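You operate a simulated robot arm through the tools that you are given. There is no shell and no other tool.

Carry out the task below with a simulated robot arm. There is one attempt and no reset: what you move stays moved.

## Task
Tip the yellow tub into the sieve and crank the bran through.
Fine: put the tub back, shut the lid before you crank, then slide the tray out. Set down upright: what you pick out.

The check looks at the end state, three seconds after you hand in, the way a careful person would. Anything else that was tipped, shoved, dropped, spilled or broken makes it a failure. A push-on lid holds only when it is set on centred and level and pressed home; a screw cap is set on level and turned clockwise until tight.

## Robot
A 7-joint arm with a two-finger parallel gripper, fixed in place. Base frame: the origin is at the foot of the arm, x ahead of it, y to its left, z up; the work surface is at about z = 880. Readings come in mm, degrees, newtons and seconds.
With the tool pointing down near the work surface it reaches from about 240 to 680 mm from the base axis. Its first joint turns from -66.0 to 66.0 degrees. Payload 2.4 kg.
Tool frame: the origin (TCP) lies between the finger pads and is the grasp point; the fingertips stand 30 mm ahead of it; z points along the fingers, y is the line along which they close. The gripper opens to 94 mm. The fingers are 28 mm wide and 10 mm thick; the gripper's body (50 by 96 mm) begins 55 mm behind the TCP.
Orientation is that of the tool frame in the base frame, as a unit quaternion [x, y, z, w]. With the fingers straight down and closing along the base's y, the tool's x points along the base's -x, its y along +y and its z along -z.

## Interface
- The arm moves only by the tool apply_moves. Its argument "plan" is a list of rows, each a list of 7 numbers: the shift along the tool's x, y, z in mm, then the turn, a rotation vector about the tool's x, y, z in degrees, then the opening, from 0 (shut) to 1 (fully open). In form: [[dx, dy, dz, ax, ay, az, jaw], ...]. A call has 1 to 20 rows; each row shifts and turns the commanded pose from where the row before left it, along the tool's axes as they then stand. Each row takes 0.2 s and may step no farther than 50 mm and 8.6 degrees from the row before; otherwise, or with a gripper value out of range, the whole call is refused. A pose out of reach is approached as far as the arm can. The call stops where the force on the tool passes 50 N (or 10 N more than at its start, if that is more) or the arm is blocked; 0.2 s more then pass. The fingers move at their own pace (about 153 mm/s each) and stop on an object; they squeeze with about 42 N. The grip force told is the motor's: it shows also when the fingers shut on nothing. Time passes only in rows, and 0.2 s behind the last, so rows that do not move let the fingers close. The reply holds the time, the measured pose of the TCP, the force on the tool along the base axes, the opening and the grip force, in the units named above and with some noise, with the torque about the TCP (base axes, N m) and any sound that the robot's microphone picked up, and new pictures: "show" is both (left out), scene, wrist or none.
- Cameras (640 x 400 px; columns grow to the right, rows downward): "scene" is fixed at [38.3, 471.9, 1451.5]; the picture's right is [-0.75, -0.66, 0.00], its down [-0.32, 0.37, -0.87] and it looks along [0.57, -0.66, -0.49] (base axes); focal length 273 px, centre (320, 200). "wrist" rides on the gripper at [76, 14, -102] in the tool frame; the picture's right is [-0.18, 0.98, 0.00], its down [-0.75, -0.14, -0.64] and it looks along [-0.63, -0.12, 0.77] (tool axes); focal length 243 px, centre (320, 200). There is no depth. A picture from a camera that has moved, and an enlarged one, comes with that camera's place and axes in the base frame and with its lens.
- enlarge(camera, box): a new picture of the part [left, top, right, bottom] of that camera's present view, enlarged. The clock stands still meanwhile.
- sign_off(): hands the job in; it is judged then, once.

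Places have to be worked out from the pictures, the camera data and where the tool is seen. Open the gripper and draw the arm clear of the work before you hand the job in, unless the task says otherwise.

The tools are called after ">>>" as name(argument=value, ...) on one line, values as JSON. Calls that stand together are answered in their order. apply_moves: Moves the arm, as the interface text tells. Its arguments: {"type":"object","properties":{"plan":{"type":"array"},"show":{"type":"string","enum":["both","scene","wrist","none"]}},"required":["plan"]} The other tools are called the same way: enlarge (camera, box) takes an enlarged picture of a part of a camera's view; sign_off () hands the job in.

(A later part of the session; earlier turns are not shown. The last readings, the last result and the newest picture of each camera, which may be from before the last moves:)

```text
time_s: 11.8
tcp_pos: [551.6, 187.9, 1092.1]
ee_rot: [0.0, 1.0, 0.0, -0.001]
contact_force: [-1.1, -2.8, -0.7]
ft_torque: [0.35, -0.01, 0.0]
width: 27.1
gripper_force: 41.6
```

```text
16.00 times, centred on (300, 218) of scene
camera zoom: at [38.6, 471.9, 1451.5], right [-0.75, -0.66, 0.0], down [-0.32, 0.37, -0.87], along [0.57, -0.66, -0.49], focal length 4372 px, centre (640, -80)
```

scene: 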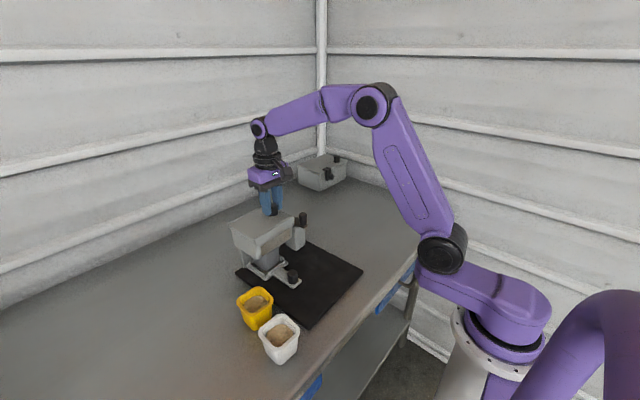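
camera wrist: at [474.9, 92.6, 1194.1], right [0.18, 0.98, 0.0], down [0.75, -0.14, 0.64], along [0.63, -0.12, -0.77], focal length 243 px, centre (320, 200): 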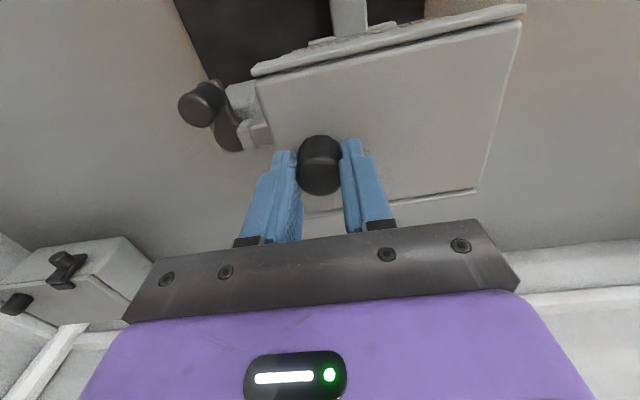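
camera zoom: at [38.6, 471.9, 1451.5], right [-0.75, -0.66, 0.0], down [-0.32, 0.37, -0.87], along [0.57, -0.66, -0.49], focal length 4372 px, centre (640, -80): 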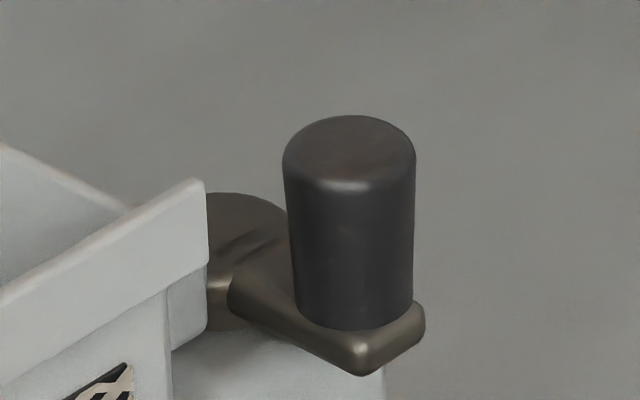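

The machine simply translated with the pull (now about +3 mm x, +2.5 mm y), small enough to be taken back when shutting the lid and drawing the tray. I release the knob and rise clear.

>>> apply_moves(plan=[[0, 0, 0, 0, 0, 0, 0.5], [0, 0, 0, 0, 0, 0, 0.8], [0, 0, -20, 0, 0, 0, 1], [0, 0, -40, 0, 0, 0, 1], [30, 0, -40, 0, 0, 0, 1], [35, 0, -35, 0, 0, 0, 1], [40, 0, -20, 0, 0, 0, 1], [40, 0, -20, 0, 0, 0, 1], [0, 0, 0, 0, 0, 0, 1]], show="both")

```text
time_s: 13.8
tcp_pos: [404.7, 189.6, 1268.1]
ee_rot: [0.0, 1.0, 0.0, -0.001]
contact_force: [0.5, -0.5, 0.8]
ft_torque: [0.05, 0.0, -0.02]
width: 93.9
gripper_force: 0.0
camera wrist: at [328.6, 204.2, 1370.7], right [0.18, 0.98, 0.0], down [0.75, -0.14, 0.64], along [0.63, -0.12, -0.77], focal length 243 px, centre (320, 200)
```

scene: 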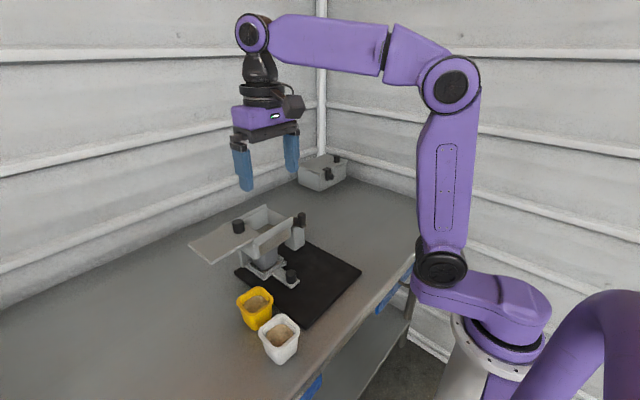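
wrist: 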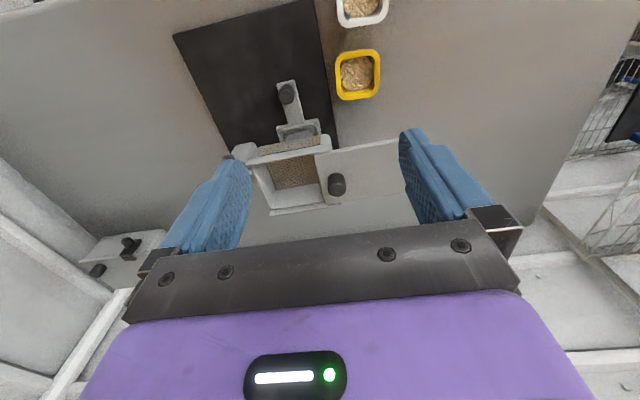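

Lid is open. I zoom on the tubs and the hopper opening from this spot to fix positions.

>>> enlarge(camera="wrist", box=[300, 0, 420, 110])

>>> enlarge(camera="wrist", box=[225, 120, 405, 230])

>>> enlarge(camera="scene", box=[230, 275, 310, 345])

>>> enlarge(camera="scene", box=[180, 195, 320, 285])

```text
3.64 times, centred on (360, 55) of wrist
camera zoom: at [328.6, 204.2, 1370.7], right [0.18, 0.98, 0.0], down [0.75, -0.14, 0.64], along [0.63, -0.12, -0.77], focal length 882 px, centre (174, 727)
```

zoom: 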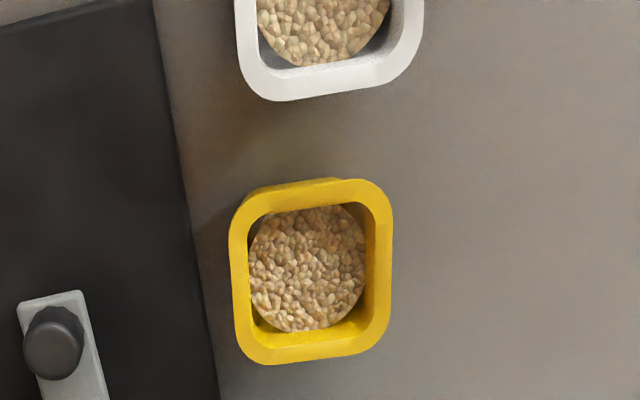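

```text
3.56 times, centred on (315, 175) of wrist
camera zoom: at [328.6, 204.2, 1370.7], right [0.18, 0.98, 0.0], down [0.75, -0.14, 0.64], along [0.63, -0.12, -0.77], focal length 863 px, centre (338, 289)
```

zoom: 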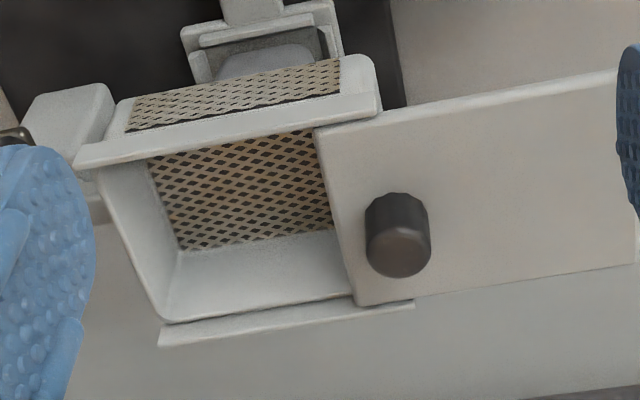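

```text
5.71 times, centred on (270, 310) of scene
camera zoom: at [38.3, 471.9, 1451.5], right [-0.75, -0.66, 0.0], down [-0.32, 0.37, -0.87], along [0.57, -0.66, -0.49], focal length 1561 px, centre (606, -429)
```

zoom: 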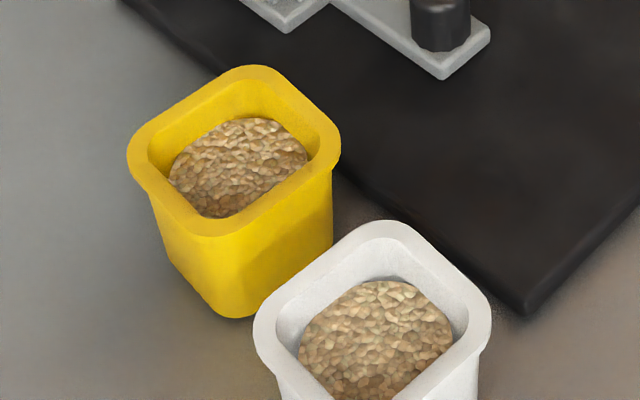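

```text
4.44 times, centred on (250, 240) of scene
camera zoom: at [38.3, 471.9, 1451.5], right [-0.75, -0.66, 0.0], down [-0.32, 0.37, -0.87], along [0.57, -0.66, -0.49], focal length 1214 px, centre (631, 22)
```

zoom: 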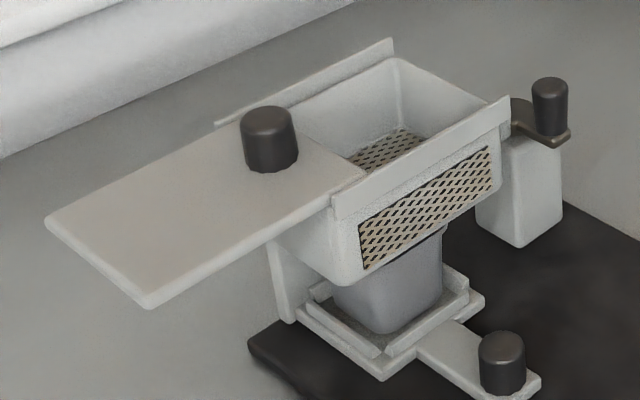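

The yellow tub's rim centre is about (434.5, 246, 943), roughly 72 mm square and turned about -3°; the white tub sits just behind it (x 300–372, y 225–295). I plan a 45° tilted grasp with the camera on top, so first I test rolling the tool about its axis at this safe height.

>>> apply_moves(plan=[[0, 0, 0, 0, 0, 8.5, 1], [0, 0, 0, 0, 0, 8.5, 1], [0, 0, 0, 0, 0, 8.5, 1], [0, 0, 0, 0, 0, 8.5, 1], [0, 0, 0, 0, 0, 8.5, 1], [0, 0, 0, 0, 0, 8.5, 1], [0, 0, 0, 0, 0, 8.5, 1], [0, 0, 0, 0, 0, 8.5, 1], [0, 0, 0, 0, 0, 8.5, 1], [0, 0, 0, 0, 0, 8.5, 1], [0, 0, 0, 0, 0, 0, 1]], show="scene")

```text
time_s: 16.2
tcp_pos: [406.1, 187.7, 1266.5]
ee_rot: [0.676, 0.737, 0.0, -0.001]
contact_force: [0.6, -0.1, -0.5]
ft_torque: [0.02, 0.0, 0.0]
width: 93.9
gripper_force: 0.0
```

scene: 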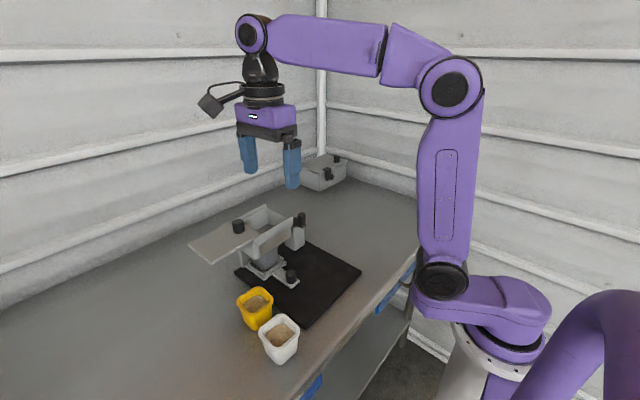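

The roll works and is now 85°. I continue the remaining ~98° so the camera ends on the far side, aligned with the tub's slight yaw.

>>> apply_moves(plan=[[0, 0, 0, 0, 0, 8.5, 1], [0, 0, 0, 0, 0, 8.5, 1], [0, 0, 0, 0, 0, 8.5, 1], [0, 0, 0, 0, 0, 8.5, 1], [0, 0, 0, 0, 0, 8.5, 1], [0, 0, 0, 0, 0, 8.5, 1], [0, 0, 0, 0, 0, 8.5, 1], [0, 0, 0, 0, 0, 8.5, 1], [0, 0, 0, 0, 0, 8.5, 1], [0, 0, 0, 0, 0, 8.5, 1], [0, 0, 0, 0, 0, 8.5, 1], [0, 0, 0, 0, 0, 4, 1], [0, 0, 0, 0, 0, 0, 1]], show="both")

```text
time_s: 19.0
tcp_pos: [352.9, 68.7, 1251.0]
ee_rot: [1.0, -0.021, 0.0, -0.001]
contact_force: [-0.8, 0.9, 0.6]
ft_torque: [-0.01, -0.01, 0.0]
width: 93.9
gripper_force: 0.1
out of reach, approached as far as the arm can: row 10, 11, 12
camera wrist: at [429.5, 51.7, 1354.4], right [-0.23, -0.97, 0.0], down [-0.75, 0.17, 0.64], along [-0.63, 0.15, -0.77], focal length 243 px, centre (320, 200)
```

scene: 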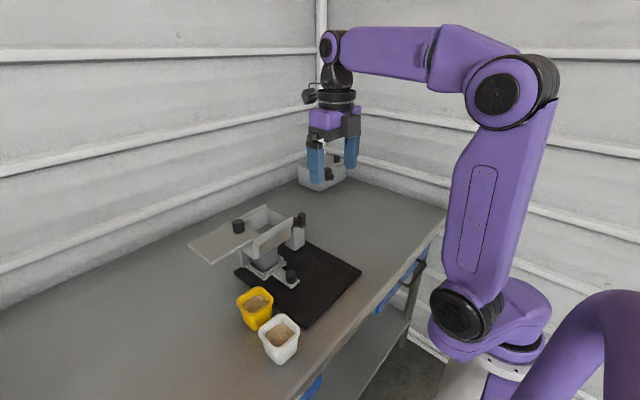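
wrist: 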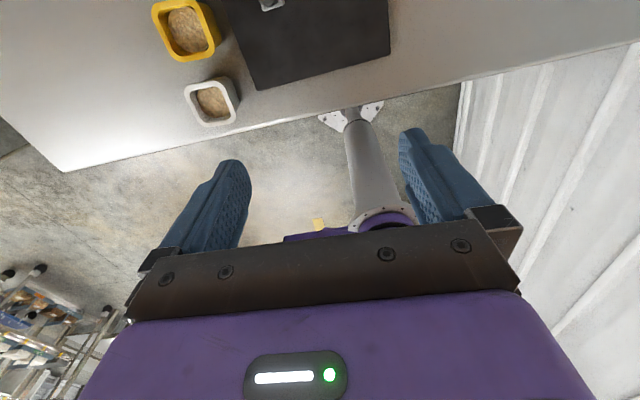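

The roll hit a joint limit in that direction (the arm drifted to satisfy it), so I'll go the other way round: roll back through the start orientation and then 180° in the opposite sense.

>>> apply_moves(plan=[[0, 0, 0, 0, 0, -8.5, 1], [0, 0, 0, 0, 0, -8.5, 1], [0, 0, 0, 0, 0, -8.5, 1], [0, 0, 0, 0, 0, -8.5, 1], [0, 0, 0, 0, 0, -8.5, 1], [0, 0, 0, 0, 0, -8.5, 1], [0, 0, 0, 0, 0, -8.5, 1], [0, 0, 0, 0, 0, -8.5, 1], [0, 0, 0, 0, 0, -8.5, 1], [0, 0, 0, 0, 0, -8.5, 1], [0, 0, 0, 0, 0, -8.5, 1], [0, 0, 0, 0, 0, -8.5, 1], [0, 0, 0, 0, 0, -8.5, 1], [0, 0, 0, 0, 0, -8.5, 1], [0, 0, 0, 0, 0, -8.5, 1], [0, 0, 0, 0, 0, -8.5, 1], [0, 0, 0, 0, 0, -8.5, 1], [0, 0, 0, 0, 0, -8.5, 1], [0, 0, 0, 0, 0, -8.5, 1], [0, 0, 0, 0, 0, -8.5, 1]], show="scene")

```text
time_s: 23.2
tcp_pos: [353.4, 69.2, 1250.6]
ee_rot: [0.107, 0.994, 0.0, -0.001]
contact_force: [-0.3, -0.2, 0.3]
ft_torque: [0.01, -0.02, -0.04]
width: 93.9
gripper_force: 0.1
```

scene: 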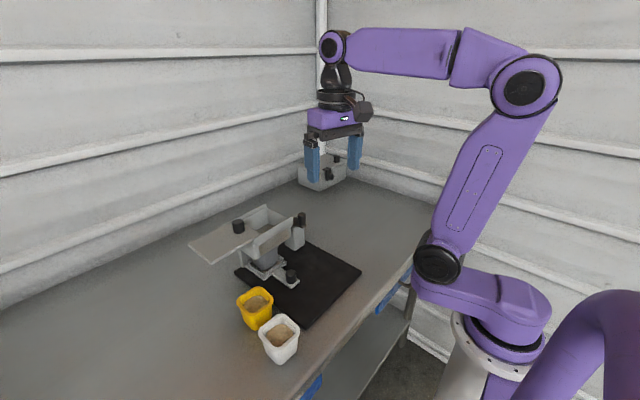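

Back near the start orientation. I continue rolling in this (free) direction.

>>> apply_moves(plan=[[0, 0, 0, 0, 0, -8.5, 1], [0, 0, 0, 0, 0, -8.5, 1], [0, 0, 0, 0, 0, -8.5, 1], [0, 0, 0, 0, 0, -8.5, 1], [0, 0, 0, 0, 0, -8.5, 1], [0, 0, 0, 0, 0, -8.5, 1], [0, 0, 0, 0, 0, -8.5, 1], [0, 0, 0, 0, 0, -8.5, 1], [0, 0, 0, 0, 0, -8.5, 1], [0, 0, 0, 0, 0, -8.5, 1], [0, 0, 0, 0, 0, -8.5, 1], [0, 0, 0, 0, 0, -8.5, 1], [0, 0, 0, 0, 0, -8.5, 1], [0, 0, 0, 0, 0, -8.5, 1], [0, 0, 0, 0, 0, 0, 1]], show="none")

```text
time_s: 26.4
tcp_pos: [353.6, 70.1, 1250.3]
ee_rot: [0.802, -0.598, -0.001, 0.0]
contact_force: [-0.7, -0.2, -0.8]
ft_torque: [-0.03, 0.02, -0.02]
width: 94.2
gripper_force: 0.0
```

>>> apply_moves(plan=[[0, 0, 0, 0, 0, -8.5, 1], [0, 0, 0, 0, 0, -8.5, 1], [0, 0, 0, 0, 0, -8.5, 1], [0, 0, 0, 0, 0, -8.5, 1], [0, 0, 0, 0, 0, -8.5, 1], [0, 0, 0, 0, 0, -8.5, 1], [0, 0, 0, 0, 0, -8.5, 1], [0, 0, 0, 0, 0, -8.5, 1], [0, 0, 0, 0, 0, -2.4, 1], [0, 0, 0, 0, 0, 0, 1]], show="none")

```text
time_s: 28.6
tcp_pos: [353.7, 69.1, 1251.1]
ee_rot: [1.0, -0.026, 0.0, 0.001]
contact_force: [0.6, -0.3, 0.8]
ft_torque: [-0.01, -0.01, -0.01]
width: 94.1
gripper_force: 0.0
```

Rolled with the camera side now facing forward. Next I pitch the tool 45° forward and look.

>>> apply_moves(plan=[[0, 0, 0, 0, 7.5, 0, 1], [0, 0, 0, 0, 7.5, 0, 1], [0, 0, 0, 0, 7.5, 0, 1], [0, 0, 0, 0, 7.5, 0, 1], [0, 0, 0, 0, 7.5, 0, 1], [0, 0, 0, 0, 7.5, 0, 1], [0, 0, 0, 0, 0, 0, 1]], show="both")

```text
time_s: 30.2
tcp_pos: [354.4, 70.3, 1251.1]
ee_rot: [0.923, -0.025, 0.384, 0.01]
contact_force: [-0.2, 0.0, -0.6]
ft_torque: [0.02, -0.01, -0.02]
width: 94.0
gripper_force: 0.1
camera wrist: at [334.5, 56.3, 1378.5], right [-0.18, -0.97, -0.13], down [-0.98, 0.19, -0.08], along [0.1, 0.11, -0.99], focal length 243 px, centre (320, 200)
```

scene: 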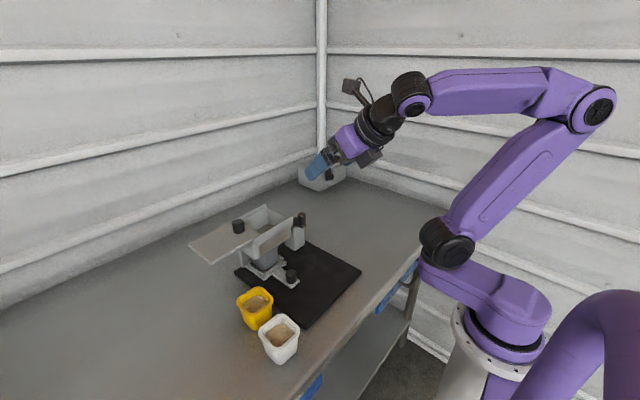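
wrist: 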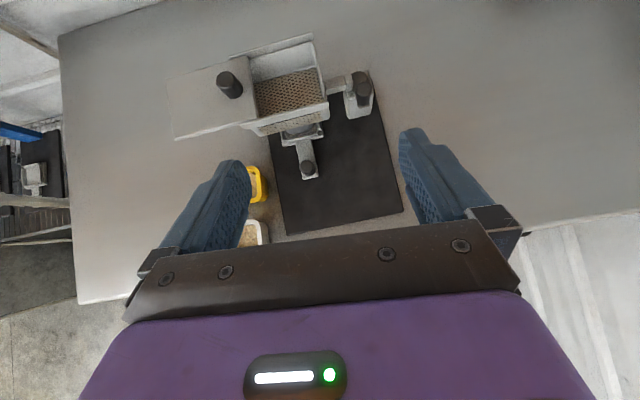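

The 45° forward pitch works, with the camera on top. I move to a pre-grasp point 100 mm behind the tub rim along the tool axis.

>>> apply_moves(plan=[[-24.4, -25.7, 24.5, 0, 0, 0, 1], [-24.4, -25.7, 24.5, 0, 0, 0, 1], [-24.4, -25.7, 24.5, 0, 0, 0, 1], [-24.4, -25.7, 24.5, 0, 0, 0, 1], [-24.4, -25.7, 24.5, 0, 0, 0, 1], [-24.4, -25.7, 24.5, 0, 0, 0, 1], [-24.4, -25.7, 24.5, 0, 0, 0, 1], [0, 0, 0, 0, 0, 0, 1]], show="both")

```text
time_s: 32.0
tcp_pos: [362.6, 250.0, 1008.3]
ee_rot: [0.924, -0.024, 0.382, 0.01]
contact_force: [0.2, 0.2, -0.9]
ft_torque: [0.0, 0.01, 0.0]
width: 94.0
gripper_force: 0.1
camera wrist: at [343.5, 237.4, 1136.0], right [-0.18, -0.97, -0.13], down [-0.98, 0.19, -0.08], along [0.1, 0.11, -0.99], focal length 243 px, centre (320, 200)
```

scene: 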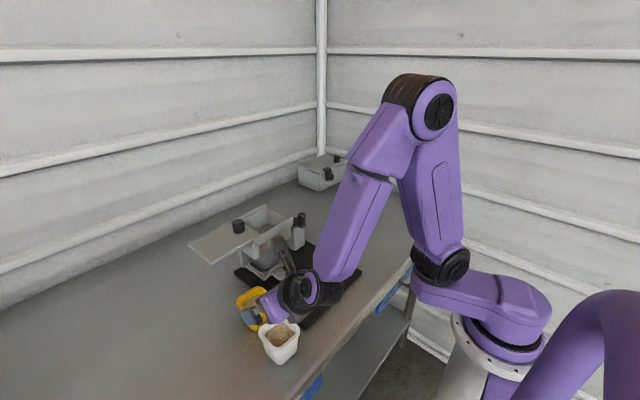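
wrist: 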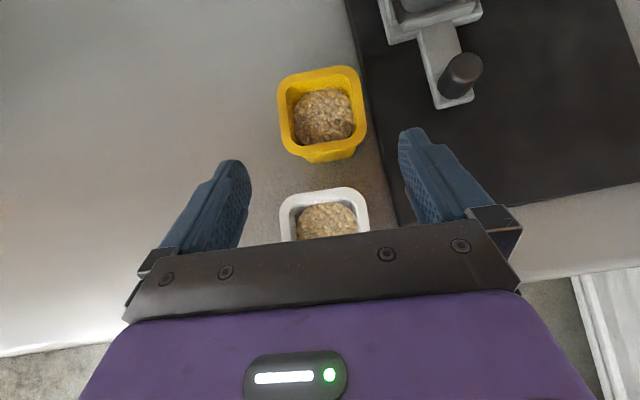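

The overhead view puts the tub rim centre at about (436, 245), confirming the estimate. I advance along the tool axis with the fingers straddling the rim and look again before closing.

>>> apply_moves(plan=[[1, 0.6, 30, 0, 0, 0, 1], [1, 0.6, 30, 0, 0, 0, 1], [0, 0, 20, 0, 0, 0, 1], [0, 0, 12, 0, 0, 0, 1], [0, 0, 9, 0, 0, 0, 1], [0, 0, 0, 0, 0, 0, 1]], show="both")

>>> enlarge(camera="scene", box=[215, 270, 315, 370])

```text
time_s: 33.4
tcp_pos: [436.3, 244.2, 939.5]
ee_rot: [0.924, -0.024, 0.383, 0.01]
contact_force: [0.7, -0.1, -0.3]
ft_torque: [0.04, 0.03, 0.04]
width: 94.2
gripper_force: 0.1
camera wrist: at [417.8, 230.5, 1065.9], right [-0.18, -0.97, -0.13], down [-0.98, 0.19, -0.08], along [0.1, 0.11, -0.99], focal length 243 px, centre (320, 200)
```

scene: 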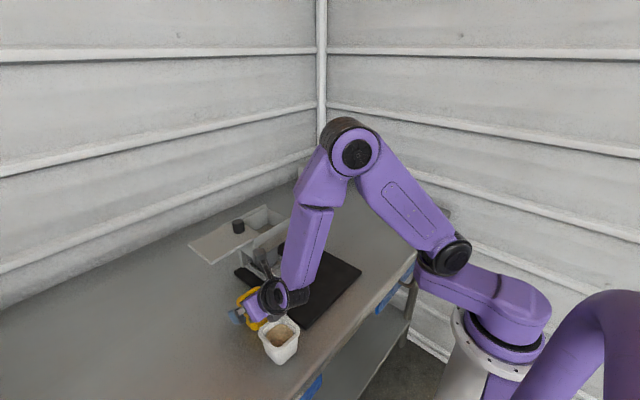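
wrist: 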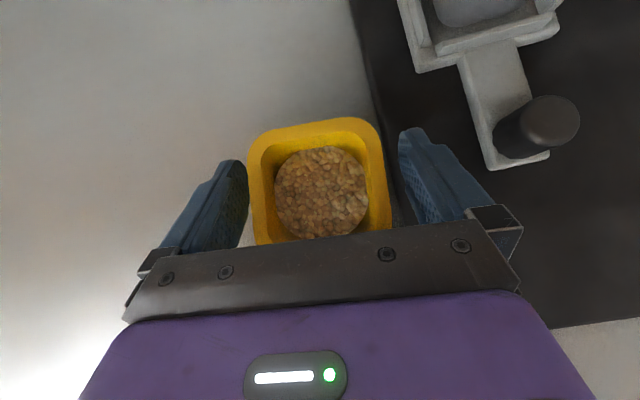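

```text
4.00 times, centred on (265, 320) of scene
camera zoom: at [38.3, 471.9, 1451.5], right [-0.75, -0.66, 0.0], down [-0.32, 0.37, -0.87], along [0.57, -0.66, -0.49], focal length 1093 px, centre (540, -280)
```

zoom: 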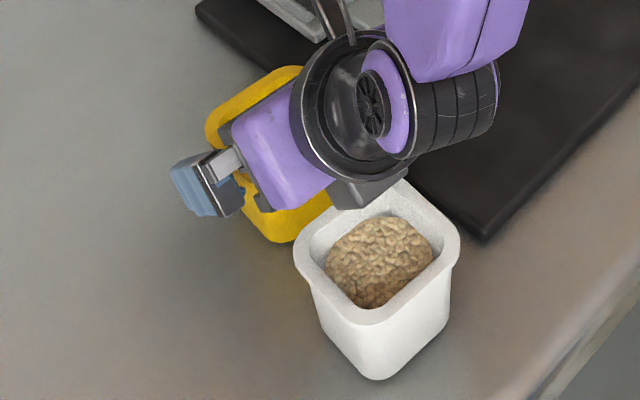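

The rim sits between the fingers, nearly centred. I close on it.

>>> apply_moves(plan=[[0, 0, 0, 0, 0, 0, 0.85], [0, 0, 0, 0, 0, 0, 0.75], [0, 0, 0, 0, 0, 0, 0.65], [0, 0, 0, 0, 0, 0, 0.5], [0, 0, 0, 0, 0, 0, 0.5]], show="wrist")

>>> enlarge(camera="scene", box=[215, 270, 315, 370])

```text
time_s: 34.6
tcp_pos: [435.6, 243.7, 938.7]
ee_rot: [0.923, -0.025, 0.383, 0.01]
contact_force: [0.3, -0.7, -0.2]
ft_torque: [-0.03, -0.02, 0.02]
width: 65.4
gripper_force: 42.4
camera wrist: at [417.7, 230.5, 1066.1], right [-0.18, -0.97, -0.13], down [-0.98, 0.19, -0.08], along [0.1, 0.11, -0.99], focal length 243 px, centre (320, 200)
```

wrist: 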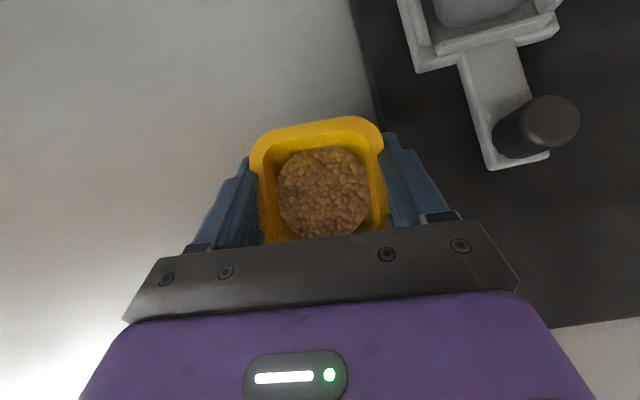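

```text
4.00 times, centred on (265, 320) of scene
camera zoom: at [38.3, 471.9, 1451.5], right [-0.75, -0.66, 0.0], down [-0.32, 0.37, -0.87], along [0.57, -0.66, -0.49], focal length 1093 px, centre (540, -280)
```

zoom: 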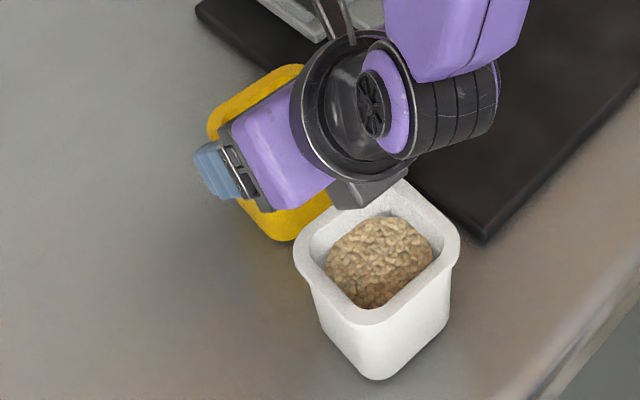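

Held at 65.4 mm. I lift a little straight up and check the load and that the tub stays level.

>>> apply_moves(plan=[[3.5, 0, -3.5, 0, 0, 0, 0.5], [7, 0, -7, 0, 0, 0, 0.5], [7, 0, -7, 0, 0, 0, 0.5], [0, 0, 0, 0, 0, 0, 0.5]], show="both")

>>> enlarge(camera="scene", box=[215, 260, 315, 360])

```text
time_s: 35.6
tcp_pos: [435.9, 243.6, 964.0]
ee_rot: [0.923, -0.024, 0.383, 0.01]
contact_force: [0.1, 0.3, -1.0]
ft_torque: [0.01, 0.0, 0.01]
width: 65.6
gripper_force: 42.1
camera wrist: at [417.7, 230.4, 1091.3], right [-0.18, -0.97, -0.13], down [-0.98, 0.19, -0.08], along [0.1, 0.11, -0.99], focal length 243 px, centre (320, 200)
```

scene: 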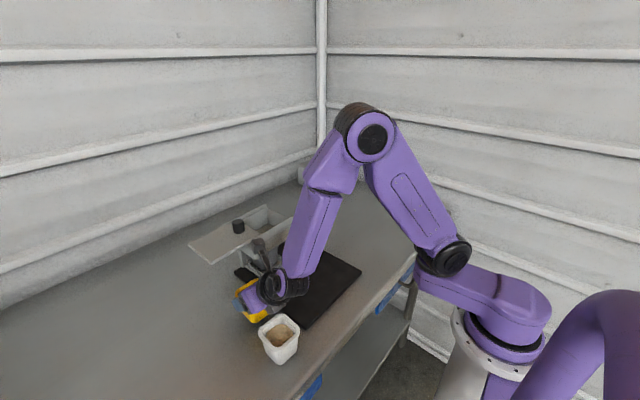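
wrist: 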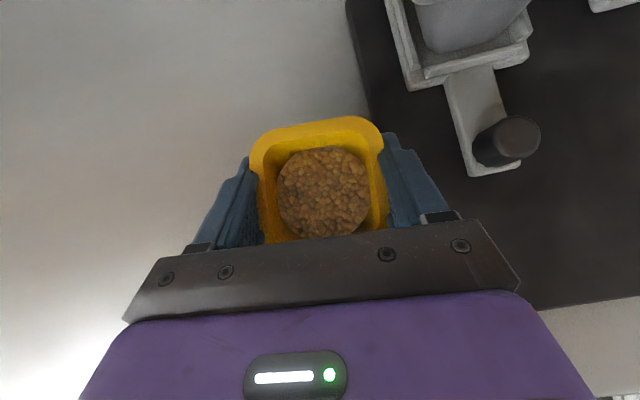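

```text
4.00 times, centred on (265, 310) of scene
camera zoom: at [38.3, 471.9, 1451.5], right [-0.75, -0.66, 0.0], down [-0.32, 0.37, -0.87], along [0.57, -0.66, -0.49], focal length 1093 px, centre (540, -240)
```

zoom: 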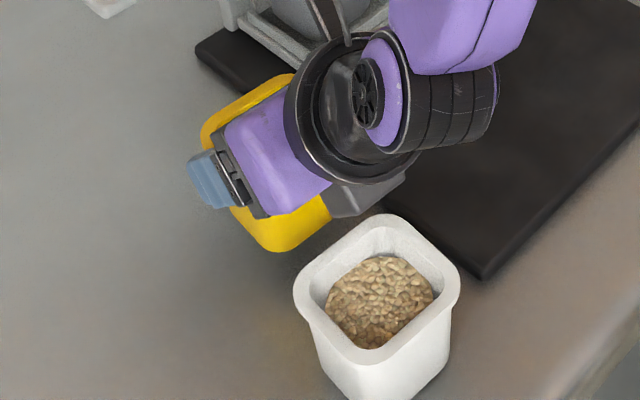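

The tub is up and light (~1 N), level in the grip. I raise it straight up about 190 mm at gentle speed.

>>> apply_moves(plan=[[12, 0, -12, 0, 0, 0, 0.5], [19, 0, -19, 0, 0, 0, 0.5], [19, 0, -19, 0, 0, 0, 0.5], [19, 0, -19, 0, 0, 0, 0.5], [19, 0, -19, 0, 0, 0, 0.5], [19, 0, -19, 0, 0, 0, 0.5], [19, 0, -19, 0, 0, 0, 0.5], [10, 0, -10, 0, 0, 0, 0.5], [0, 0, 0, 0, 0, 0, 0.5]], show="both")

```text
time_s: 37.6
tcp_pos: [435.8, 244.2, 1154.8]
ee_rot: [0.923, -0.025, 0.383, 0.011]
contact_force: [0.6, -0.4, -0.3]
ft_torque: [-0.01, 0.03, 0.02]
width: 65.6
gripper_force: 41.8
camera wrist: at [417.2, 230.8, 1283.3], right [-0.18, -0.97, -0.13], down [-0.98, 0.19, -0.08], along [0.1, 0.11, -0.99], focal length 243 px, centre (320, 200)
```

scene: 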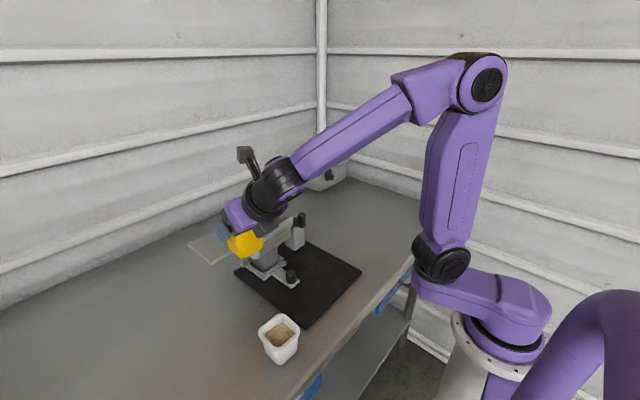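
wrist: 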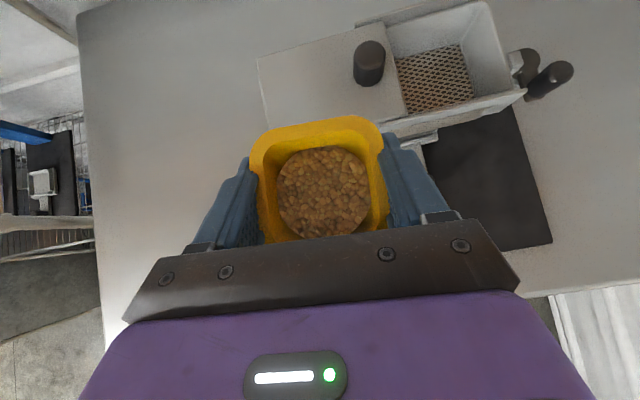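

The top view shows the open hopper mouth at about x 500–597, y 67–163. I carry the upright tub to above it, at (548, 120, 1148).

>>> apply_moves(plan=[[8, 12, 9, 0, 0, 0, 0.5], [13, 19.5, 14.6, 0, 0, 0, 0.5], [13, 19.5, 14.6, 0, 0, 0, 0.5], [13, 19.5, 14.6, 0, 0, 0, 0.5], [13, 19.5, 14.6, 0, 0, 0, 0.5], [12, 18, 13.5, 0, 0, 0, 0.5], [7, 10.2, 7.7, 0, 0, 0, 0.5], [0, 0, 0, 0, 0, 0, 0.5]], show="both")

>>> enlarge(camera="scene", box=[190, 160, 330, 270])

```text
time_s: 39.4
tcp_pos: [548.2, 119.3, 1149.9]
ee_rot: [0.924, -0.024, 0.382, 0.01]
contact_force: [0.1, -0.8, -1.7]
ft_torque: [-0.01, 0.01, 0.02]
width: 65.7
gripper_force: 42.3
camera wrist: at [529.6, 105.9, 1276.8], right [-0.18, -0.97, -0.13], down [-0.98, 0.19, -0.08], along [0.1, 0.11, -0.99], focal length 243 px, centre (320, 200)
```

scene: 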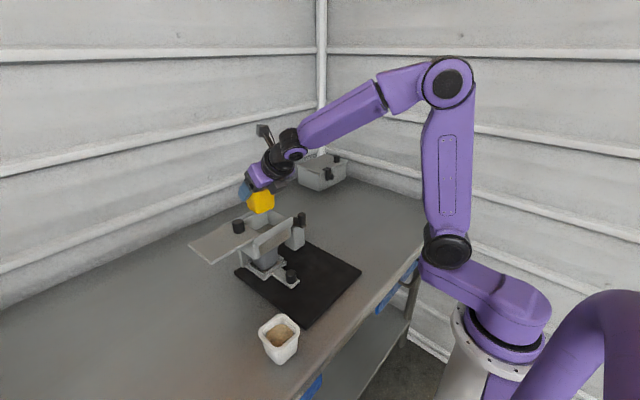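
wrist: 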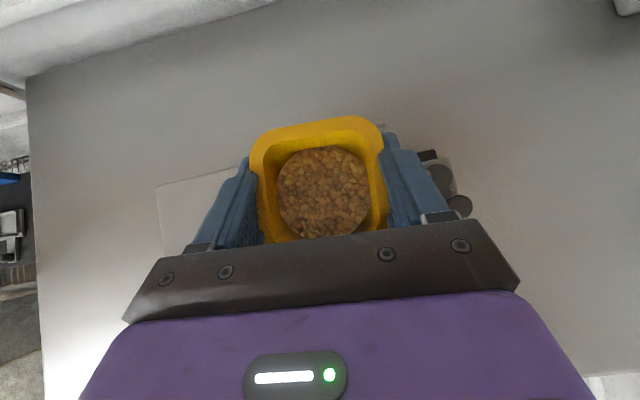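

```text
3.64 times, centred on (260, 215) of scene
camera zoom: at [38.4, 471.9, 1451.5], right [-0.75, -0.66, 0.0], down [-0.32, 0.37, -0.87], along [0.57, -0.66, -0.49], focal length 994 px, centre (538, 146)
```

zoom: 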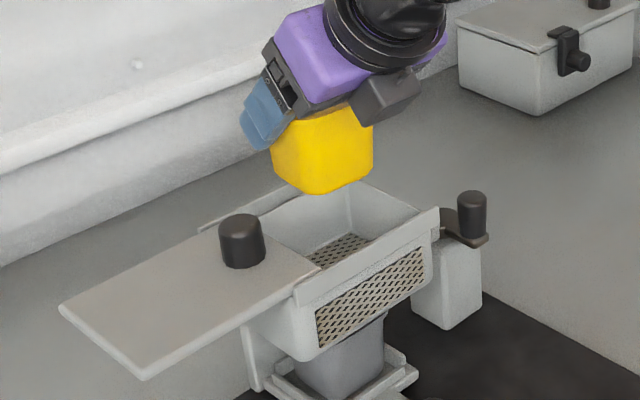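

The tub hovers over the opening. I begin tipping with a combined roll/pitch about a tool-fixed axis, first 42°, still below the spill angle.

>>> apply_moves(plan=[[0, 0, 0, 3.25, 0, 7.85, 0.5], [0, 0, 0, 3.25, 0, 7.85, 0.5], [0, 0, 0, 3.25, 0, 7.85, 0.5], [0, 0, 0, 3.25, 0, 7.85, 0.5], [0, 0, 0, 3.25, 0, 7.85, 0.5], [0, 0, 0, 0, 0, 0, 0.5]], show="both")

>>> enlarge(camera="scene", box=[190, 160, 330, 270])

```text
time_s: 40.8
tcp_pos: [547.2, 119.8, 1150.4]
ee_rot: [0.854, -0.28, 0.363, -0.247]
contact_force: [0.4, -0.1, -0.4]
ft_torque: [-0.02, -0.01, -0.02]
width: 65.4
gripper_force: 42.1
camera wrist: at [510.9, 36.8, 1241.0], right [-0.4, -0.59, -0.7], down [-0.88, 0.46, 0.12], along [0.25, 0.67, -0.7], focal length 243 px, centre (320, 200)
```

scene: 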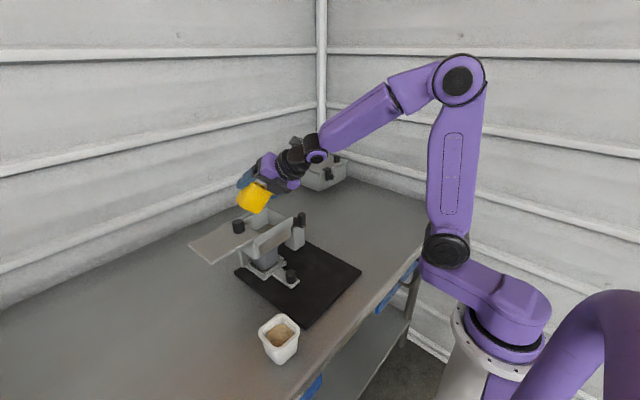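
wrist: 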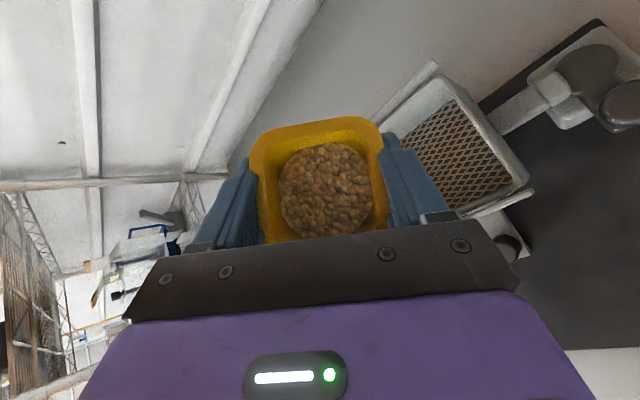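

```text
3.64 times, centred on (260, 215) of scene
camera zoom: at [38.3, 471.9, 1451.5], right [-0.75, -0.66, 0.0], down [-0.32, 0.37, -0.87], along [0.57, -0.66, -0.49], focal length 994 px, centre (538, 146)
```

zoom: 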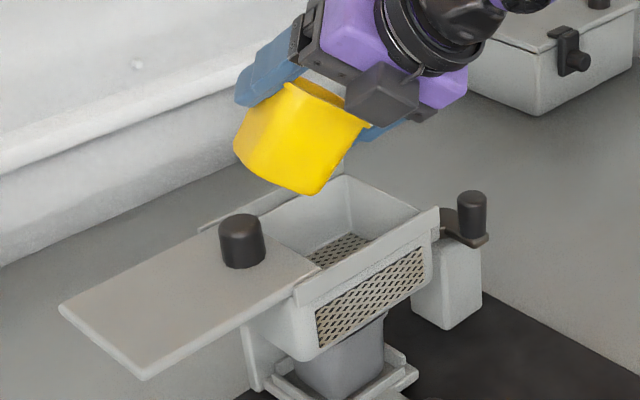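

Still no spill, and the geometry is as planned. I lower ~22 mm, shift slightly to -y, and continue tipping another 42° over the opening.

>>> apply_moves(plan=[[-3.4, 8.6, 6.6, 0, 0, 0, 0.5], [-3.4, 8.6, 6.6, 0, 0, 0, 0.5], [0, 0, 0, 3.25, 0, 7.85, 0.5], [0, 0, 0, 3.25, 0, 7.85, 0.5], [0, 0, 0, 3.25, 0, 7.85, 0.5], [0, 0, 0, 3.25, 0, 7.85, 0.5], [0, 0, 0, 3.25, 0, 7.85, 0.5]], show="both")

>>> enlarge(camera="scene", box=[190, 160, 330, 270])

```text
time_s: 42.4
tcp_pos: [549.0, 114.4, 1126.3]
ee_rot: [0.667, -0.496, 0.295, -0.471]
contact_force: [-0.2, -0.2, -0.5]
ft_torque: [0.01, 0.04, -0.02]
width: 65.6
gripper_force: 41.9
camera wrist: at [481.7, 7.2, 1148.7], right [-0.44, 0.11, -0.89], down [-0.75, 0.5, 0.43], along [0.5, 0.86, -0.14], focal length 243 px, centre (320, 200)
```

scene: 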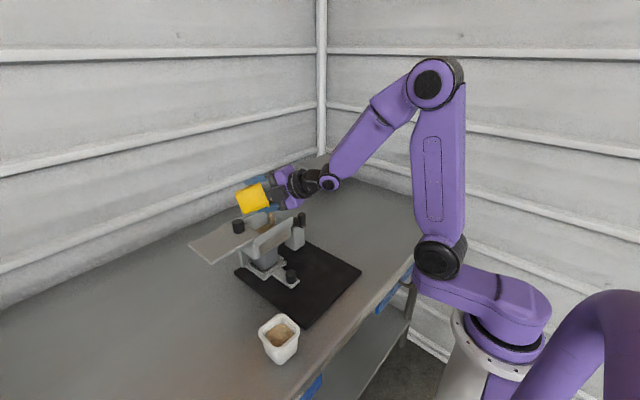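
wrist: 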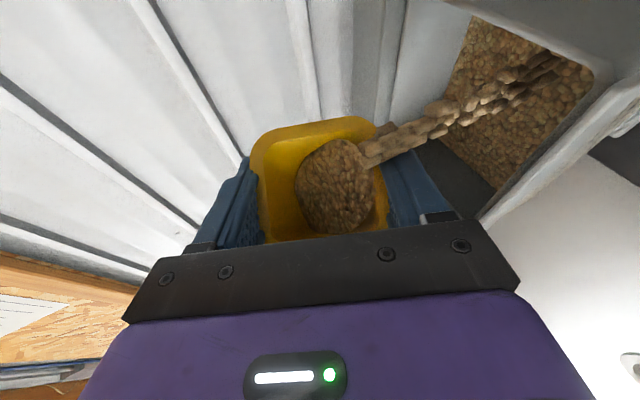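

```text
3.64 times, centred on (260, 215) of scene
camera zoom: at [38.3, 471.9, 1451.5], right [-0.75, -0.66, 0.0], down [-0.32, 0.37, -0.87], along [0.57, -0.66, -0.49], focal length 994 px, centre (538, 146)
```

zoom: 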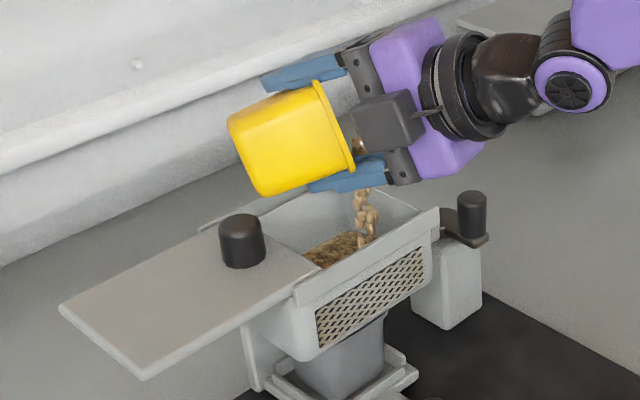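

Bran is streaming cleanly into the hopper. I pause to let it flow, then tip further in slow steps.

>>> apply_moves(plan=[[0, 0, 0, 0, 0, 0, 0.5], [0, 0, 0, 0, 0, 0, 0.5], [0, 0, 0, 3.25, 0, 7.85, 0.5], [0, 0, 0, 0, 0, 0, 0.5], [0, 0, 0, 3.25, 0, 7.85, 0.5], [0, 0, 0, 0, 0, 0, 0.5], [0, 0, 0, 3.25, 0, 7.85, 0.5], [0, 0, 0, 0, 0, 0, 0.5]], show="both")

>>> enlarge(camera="scene", box=[190, 160, 330, 270])

```text
time_s: 44.2
tcp_pos: [548.2, 113.9, 1127.6]
ee_rot: [-0.511, 0.595, -0.233, 0.575]
contact_force: [0.4, 0.3, 0.8]
ft_torque: [0.02, 0.0, 0.02]
width: 64.8
gripper_force: 42.2
camera wrist: at [464.4, 21.5, 1105.2], right [-0.37, 0.52, -0.77], down [-0.68, 0.41, 0.61], along [0.63, 0.75, 0.21], focal length 243 px, centre (320, 200)
```

scene: 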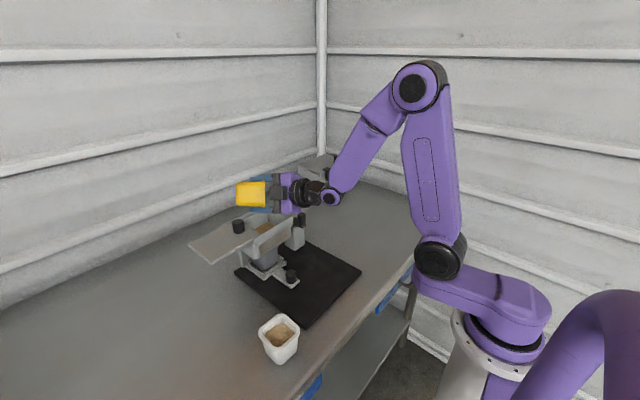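
wrist: 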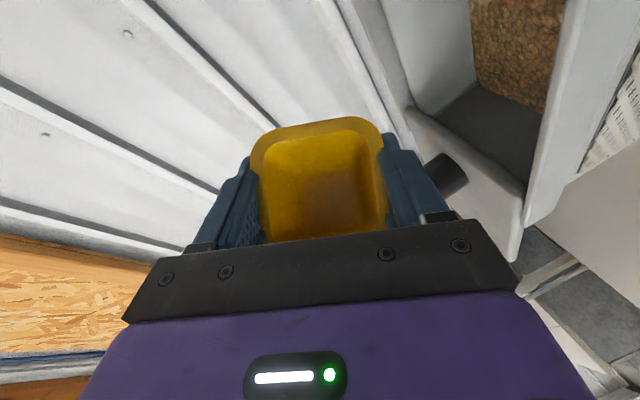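

```text
3.64 times, centred on (260, 215) of scene
camera zoom: at [38.3, 471.9, 1451.5], right [-0.75, -0.66, 0.0], down [-0.32, 0.37, -0.87], along [0.57, -0.66, -0.49], focal length 994 px, centre (538, 146)
```

zoom: 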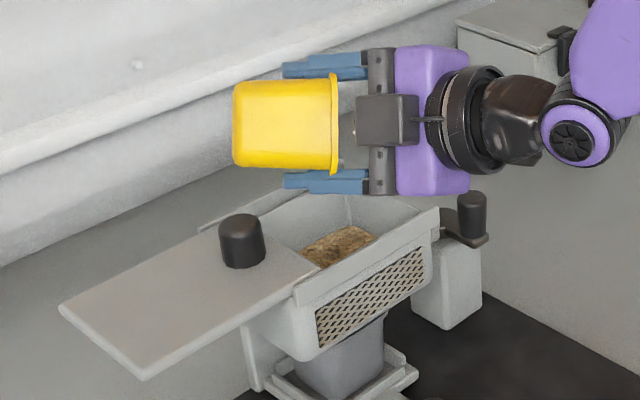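

The tub looks empty already. I tip a little further to make sure and inspect the inside.

>>> apply_moves(plan=[[0, 0, 0, 3.25, 0, 7.85, 0.5], [0, 0, 0, 3.25, 0, 7.85, 0.5], [0, 0, 0, 3.25, 0, 7.85, 0.5], [0, 0, 0, 3.25, 0, 7.85, 0.5], [0, 0, 0, 0, 0, 0, 0.5], [0, 0, 0, 0, 0, 0, 0.5]], show="both")

>>> enlarge(camera="wrist", box=[230, 100, 410, 250])

>>> enlarge(camera="scene", box=[190, 160, 330, 270])

```text
time_s: 45.6
tcp_pos: [548.3, 114.6, 1126.7]
ee_rot: [-0.263, 0.681, -0.135, 0.67]
contact_force: [-0.2, 0.0, -0.5]
ft_torque: [0.02, 0.01, -0.01]
width: 64.9
gripper_force: 41.7
camera wrist: at [449.4, 68.1, 1063.2], right [-0.18, 0.91, -0.37], down [-0.63, 0.18, 0.75], along [0.75, 0.37, 0.54], focal length 243 px, centre (320, 200)
```

scene: 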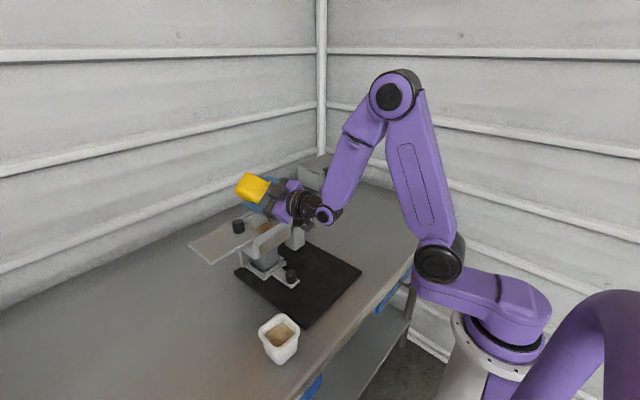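
wrist: 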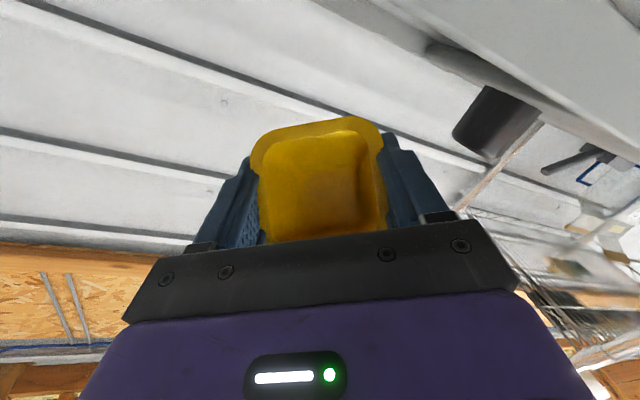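

```text
2.67 times, centred on (320, 175) of wrist
camera zoom: at [449.4, 68.1, 1063.2], right [-0.18, 0.91, -0.37], down [-0.63, 0.18, 0.75], along [0.75, 0.37, 0.54], focal length 647 px, centre (320, 267)
```

zoom: 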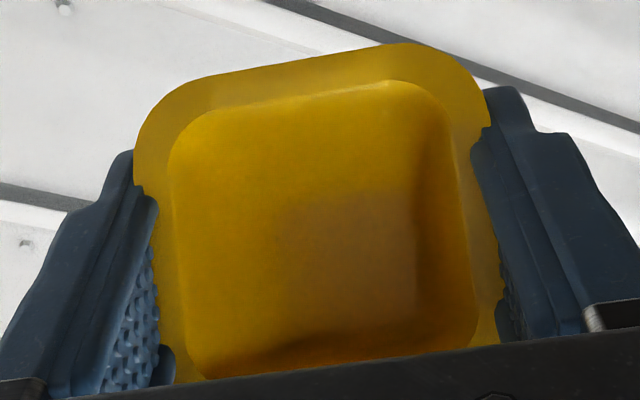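

```text
3.64 times, centred on (260, 215) of scene
camera zoom: at [38.3, 471.9, 1451.5], right [-0.75, -0.66, 0.0], down [-0.32, 0.37, -0.87], along [0.57, -0.66, -0.49], focal length 994 px, centre (538, 146)
```

zoom: 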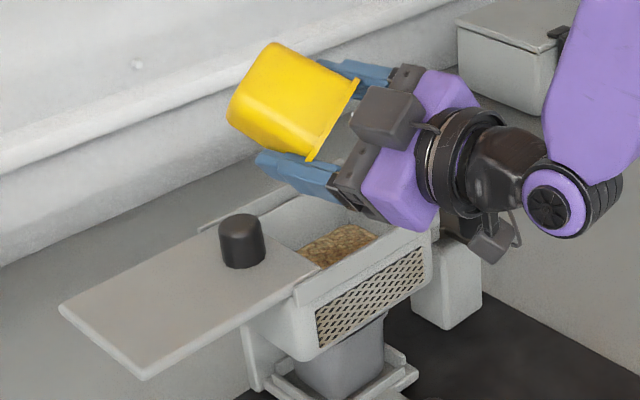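

The tub is empty. I raise 30 mm and reverse the tipping rotation fully (17 steps) to bring it upright again.

>>> apply_moves(plan=[[-12.6, -8, -1, 0, 0, 0, 0.5], [-12.6, -8, -1, 0, 0, 0, 0.5], [0, 0, 0, -3.25, 0, -7.85, 0.5], [0, 0, 0, -3.25, 0, -7.85, 0.5], [0, 0, 0, -3.25, 0, -7.85, 0.5], [0, 0, 0, -3.25, 0, -7.85, 0.5], [0, 0, 0, -3.25, 0, -7.85, 0.5], [0, 0, 0, -3.25, 0, -7.85, 0.5], [0, 0, 0, -3.25, 0, -7.85, 0.5], [0, 0, 0, -3.25, 0, -7.85, 0.5], [0, 0, 0, -3.25, 0, -7.85, 0.5], [0, 0, 0, -3.25, 0, -7.85, 0.5], [0, 0, 0, -3.25, 0, -7.85, 0.5], [0, 0, 0, -3.25, 0, -7.85, 0.5], [0, 0, 0, -3.25, 0, -7.85, 0.5], [0, 0, 0, -3.25, 0, -7.85, 0.5], [0, 0, 0, -3.25, 0, -7.85, 0.5], [0, 0, 0, -3.25, 0, -7.85, 0.5], [0, 0, 0, -3.25, 0, -7.85, 0.5], [0, 0, 0, 0, 0, 0, 0.5]], show="both")

>>> enlarge(camera="scene", box=[190, 160, 330, 270])

```text
time_s: 49.8
tcp_pos: [548.8, 113.3, 1156.4]
ee_rot: [0.924, -0.024, 0.382, 0.011]
contact_force: [0.0, -0.9, -0.7]
ft_torque: [0.01, 0.02, -0.01]
width: 64.7
gripper_force: 41.8
camera wrist: at [530.8, 101.5, 1284.3], right [-0.18, -0.97, -0.13], down [-0.98, 0.19, -0.08], along [0.1, 0.11, -0.99], focal length 243 px, centre (320, 200)
```

scene: 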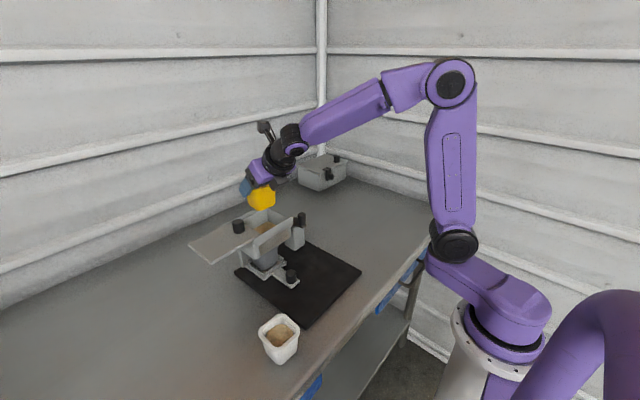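
wrist: 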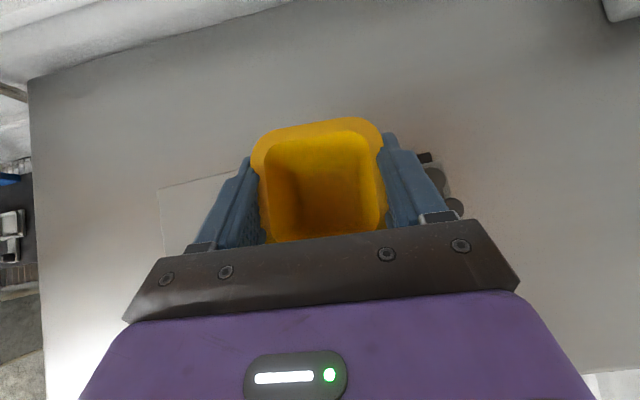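

```text
3.64 times, centred on (260, 215) of scene
camera zoom: at [38.3, 471.9, 1451.5], right [-0.75, -0.66, 0.0], down [-0.32, 0.37, -0.87], along [0.57, -0.66, -0.49], focal length 994 px, centre (538, 146)
```

zoom: 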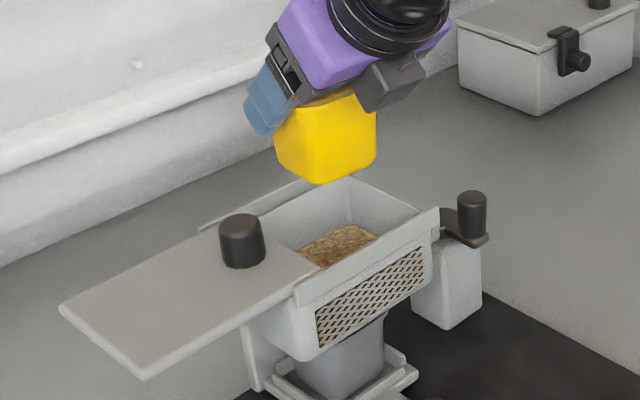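

The tub is upright and empty, with the bran heaped in the hopper and nothing spilled. I carry the tub back above its original place.

>>> apply_moves(plan=[[-14.9, -20.8, -13.3, 0, 0, 0, 0.5], [-14.9, -20.8, -13.3, 0, 0, 0, 0.5], [-14.9, -20.8, -13.3, 0, 0, 0, 0.5], [-14.9, -20.8, -13.3, 0, 0, 0, 0.5], [-14.9, -20.8, -13.3, 0, 0, 0, 0.5], [-14.9, -20.8, -13.3, 0, 0, 0, 0.5], [0, 0, 0, 0, 0, 0, 0.5]], show="none")

```text
time_s: 51.4
tcp_pos: [435.8, 245.5, 1151.3]
ee_rot: [0.924, -0.026, 0.382, 0.011]
contact_force: [-0.4, -0.3, 0.1]
ft_torque: [-0.04, 0.02, -0.03]
width: 64.8
gripper_force: 42.0
```

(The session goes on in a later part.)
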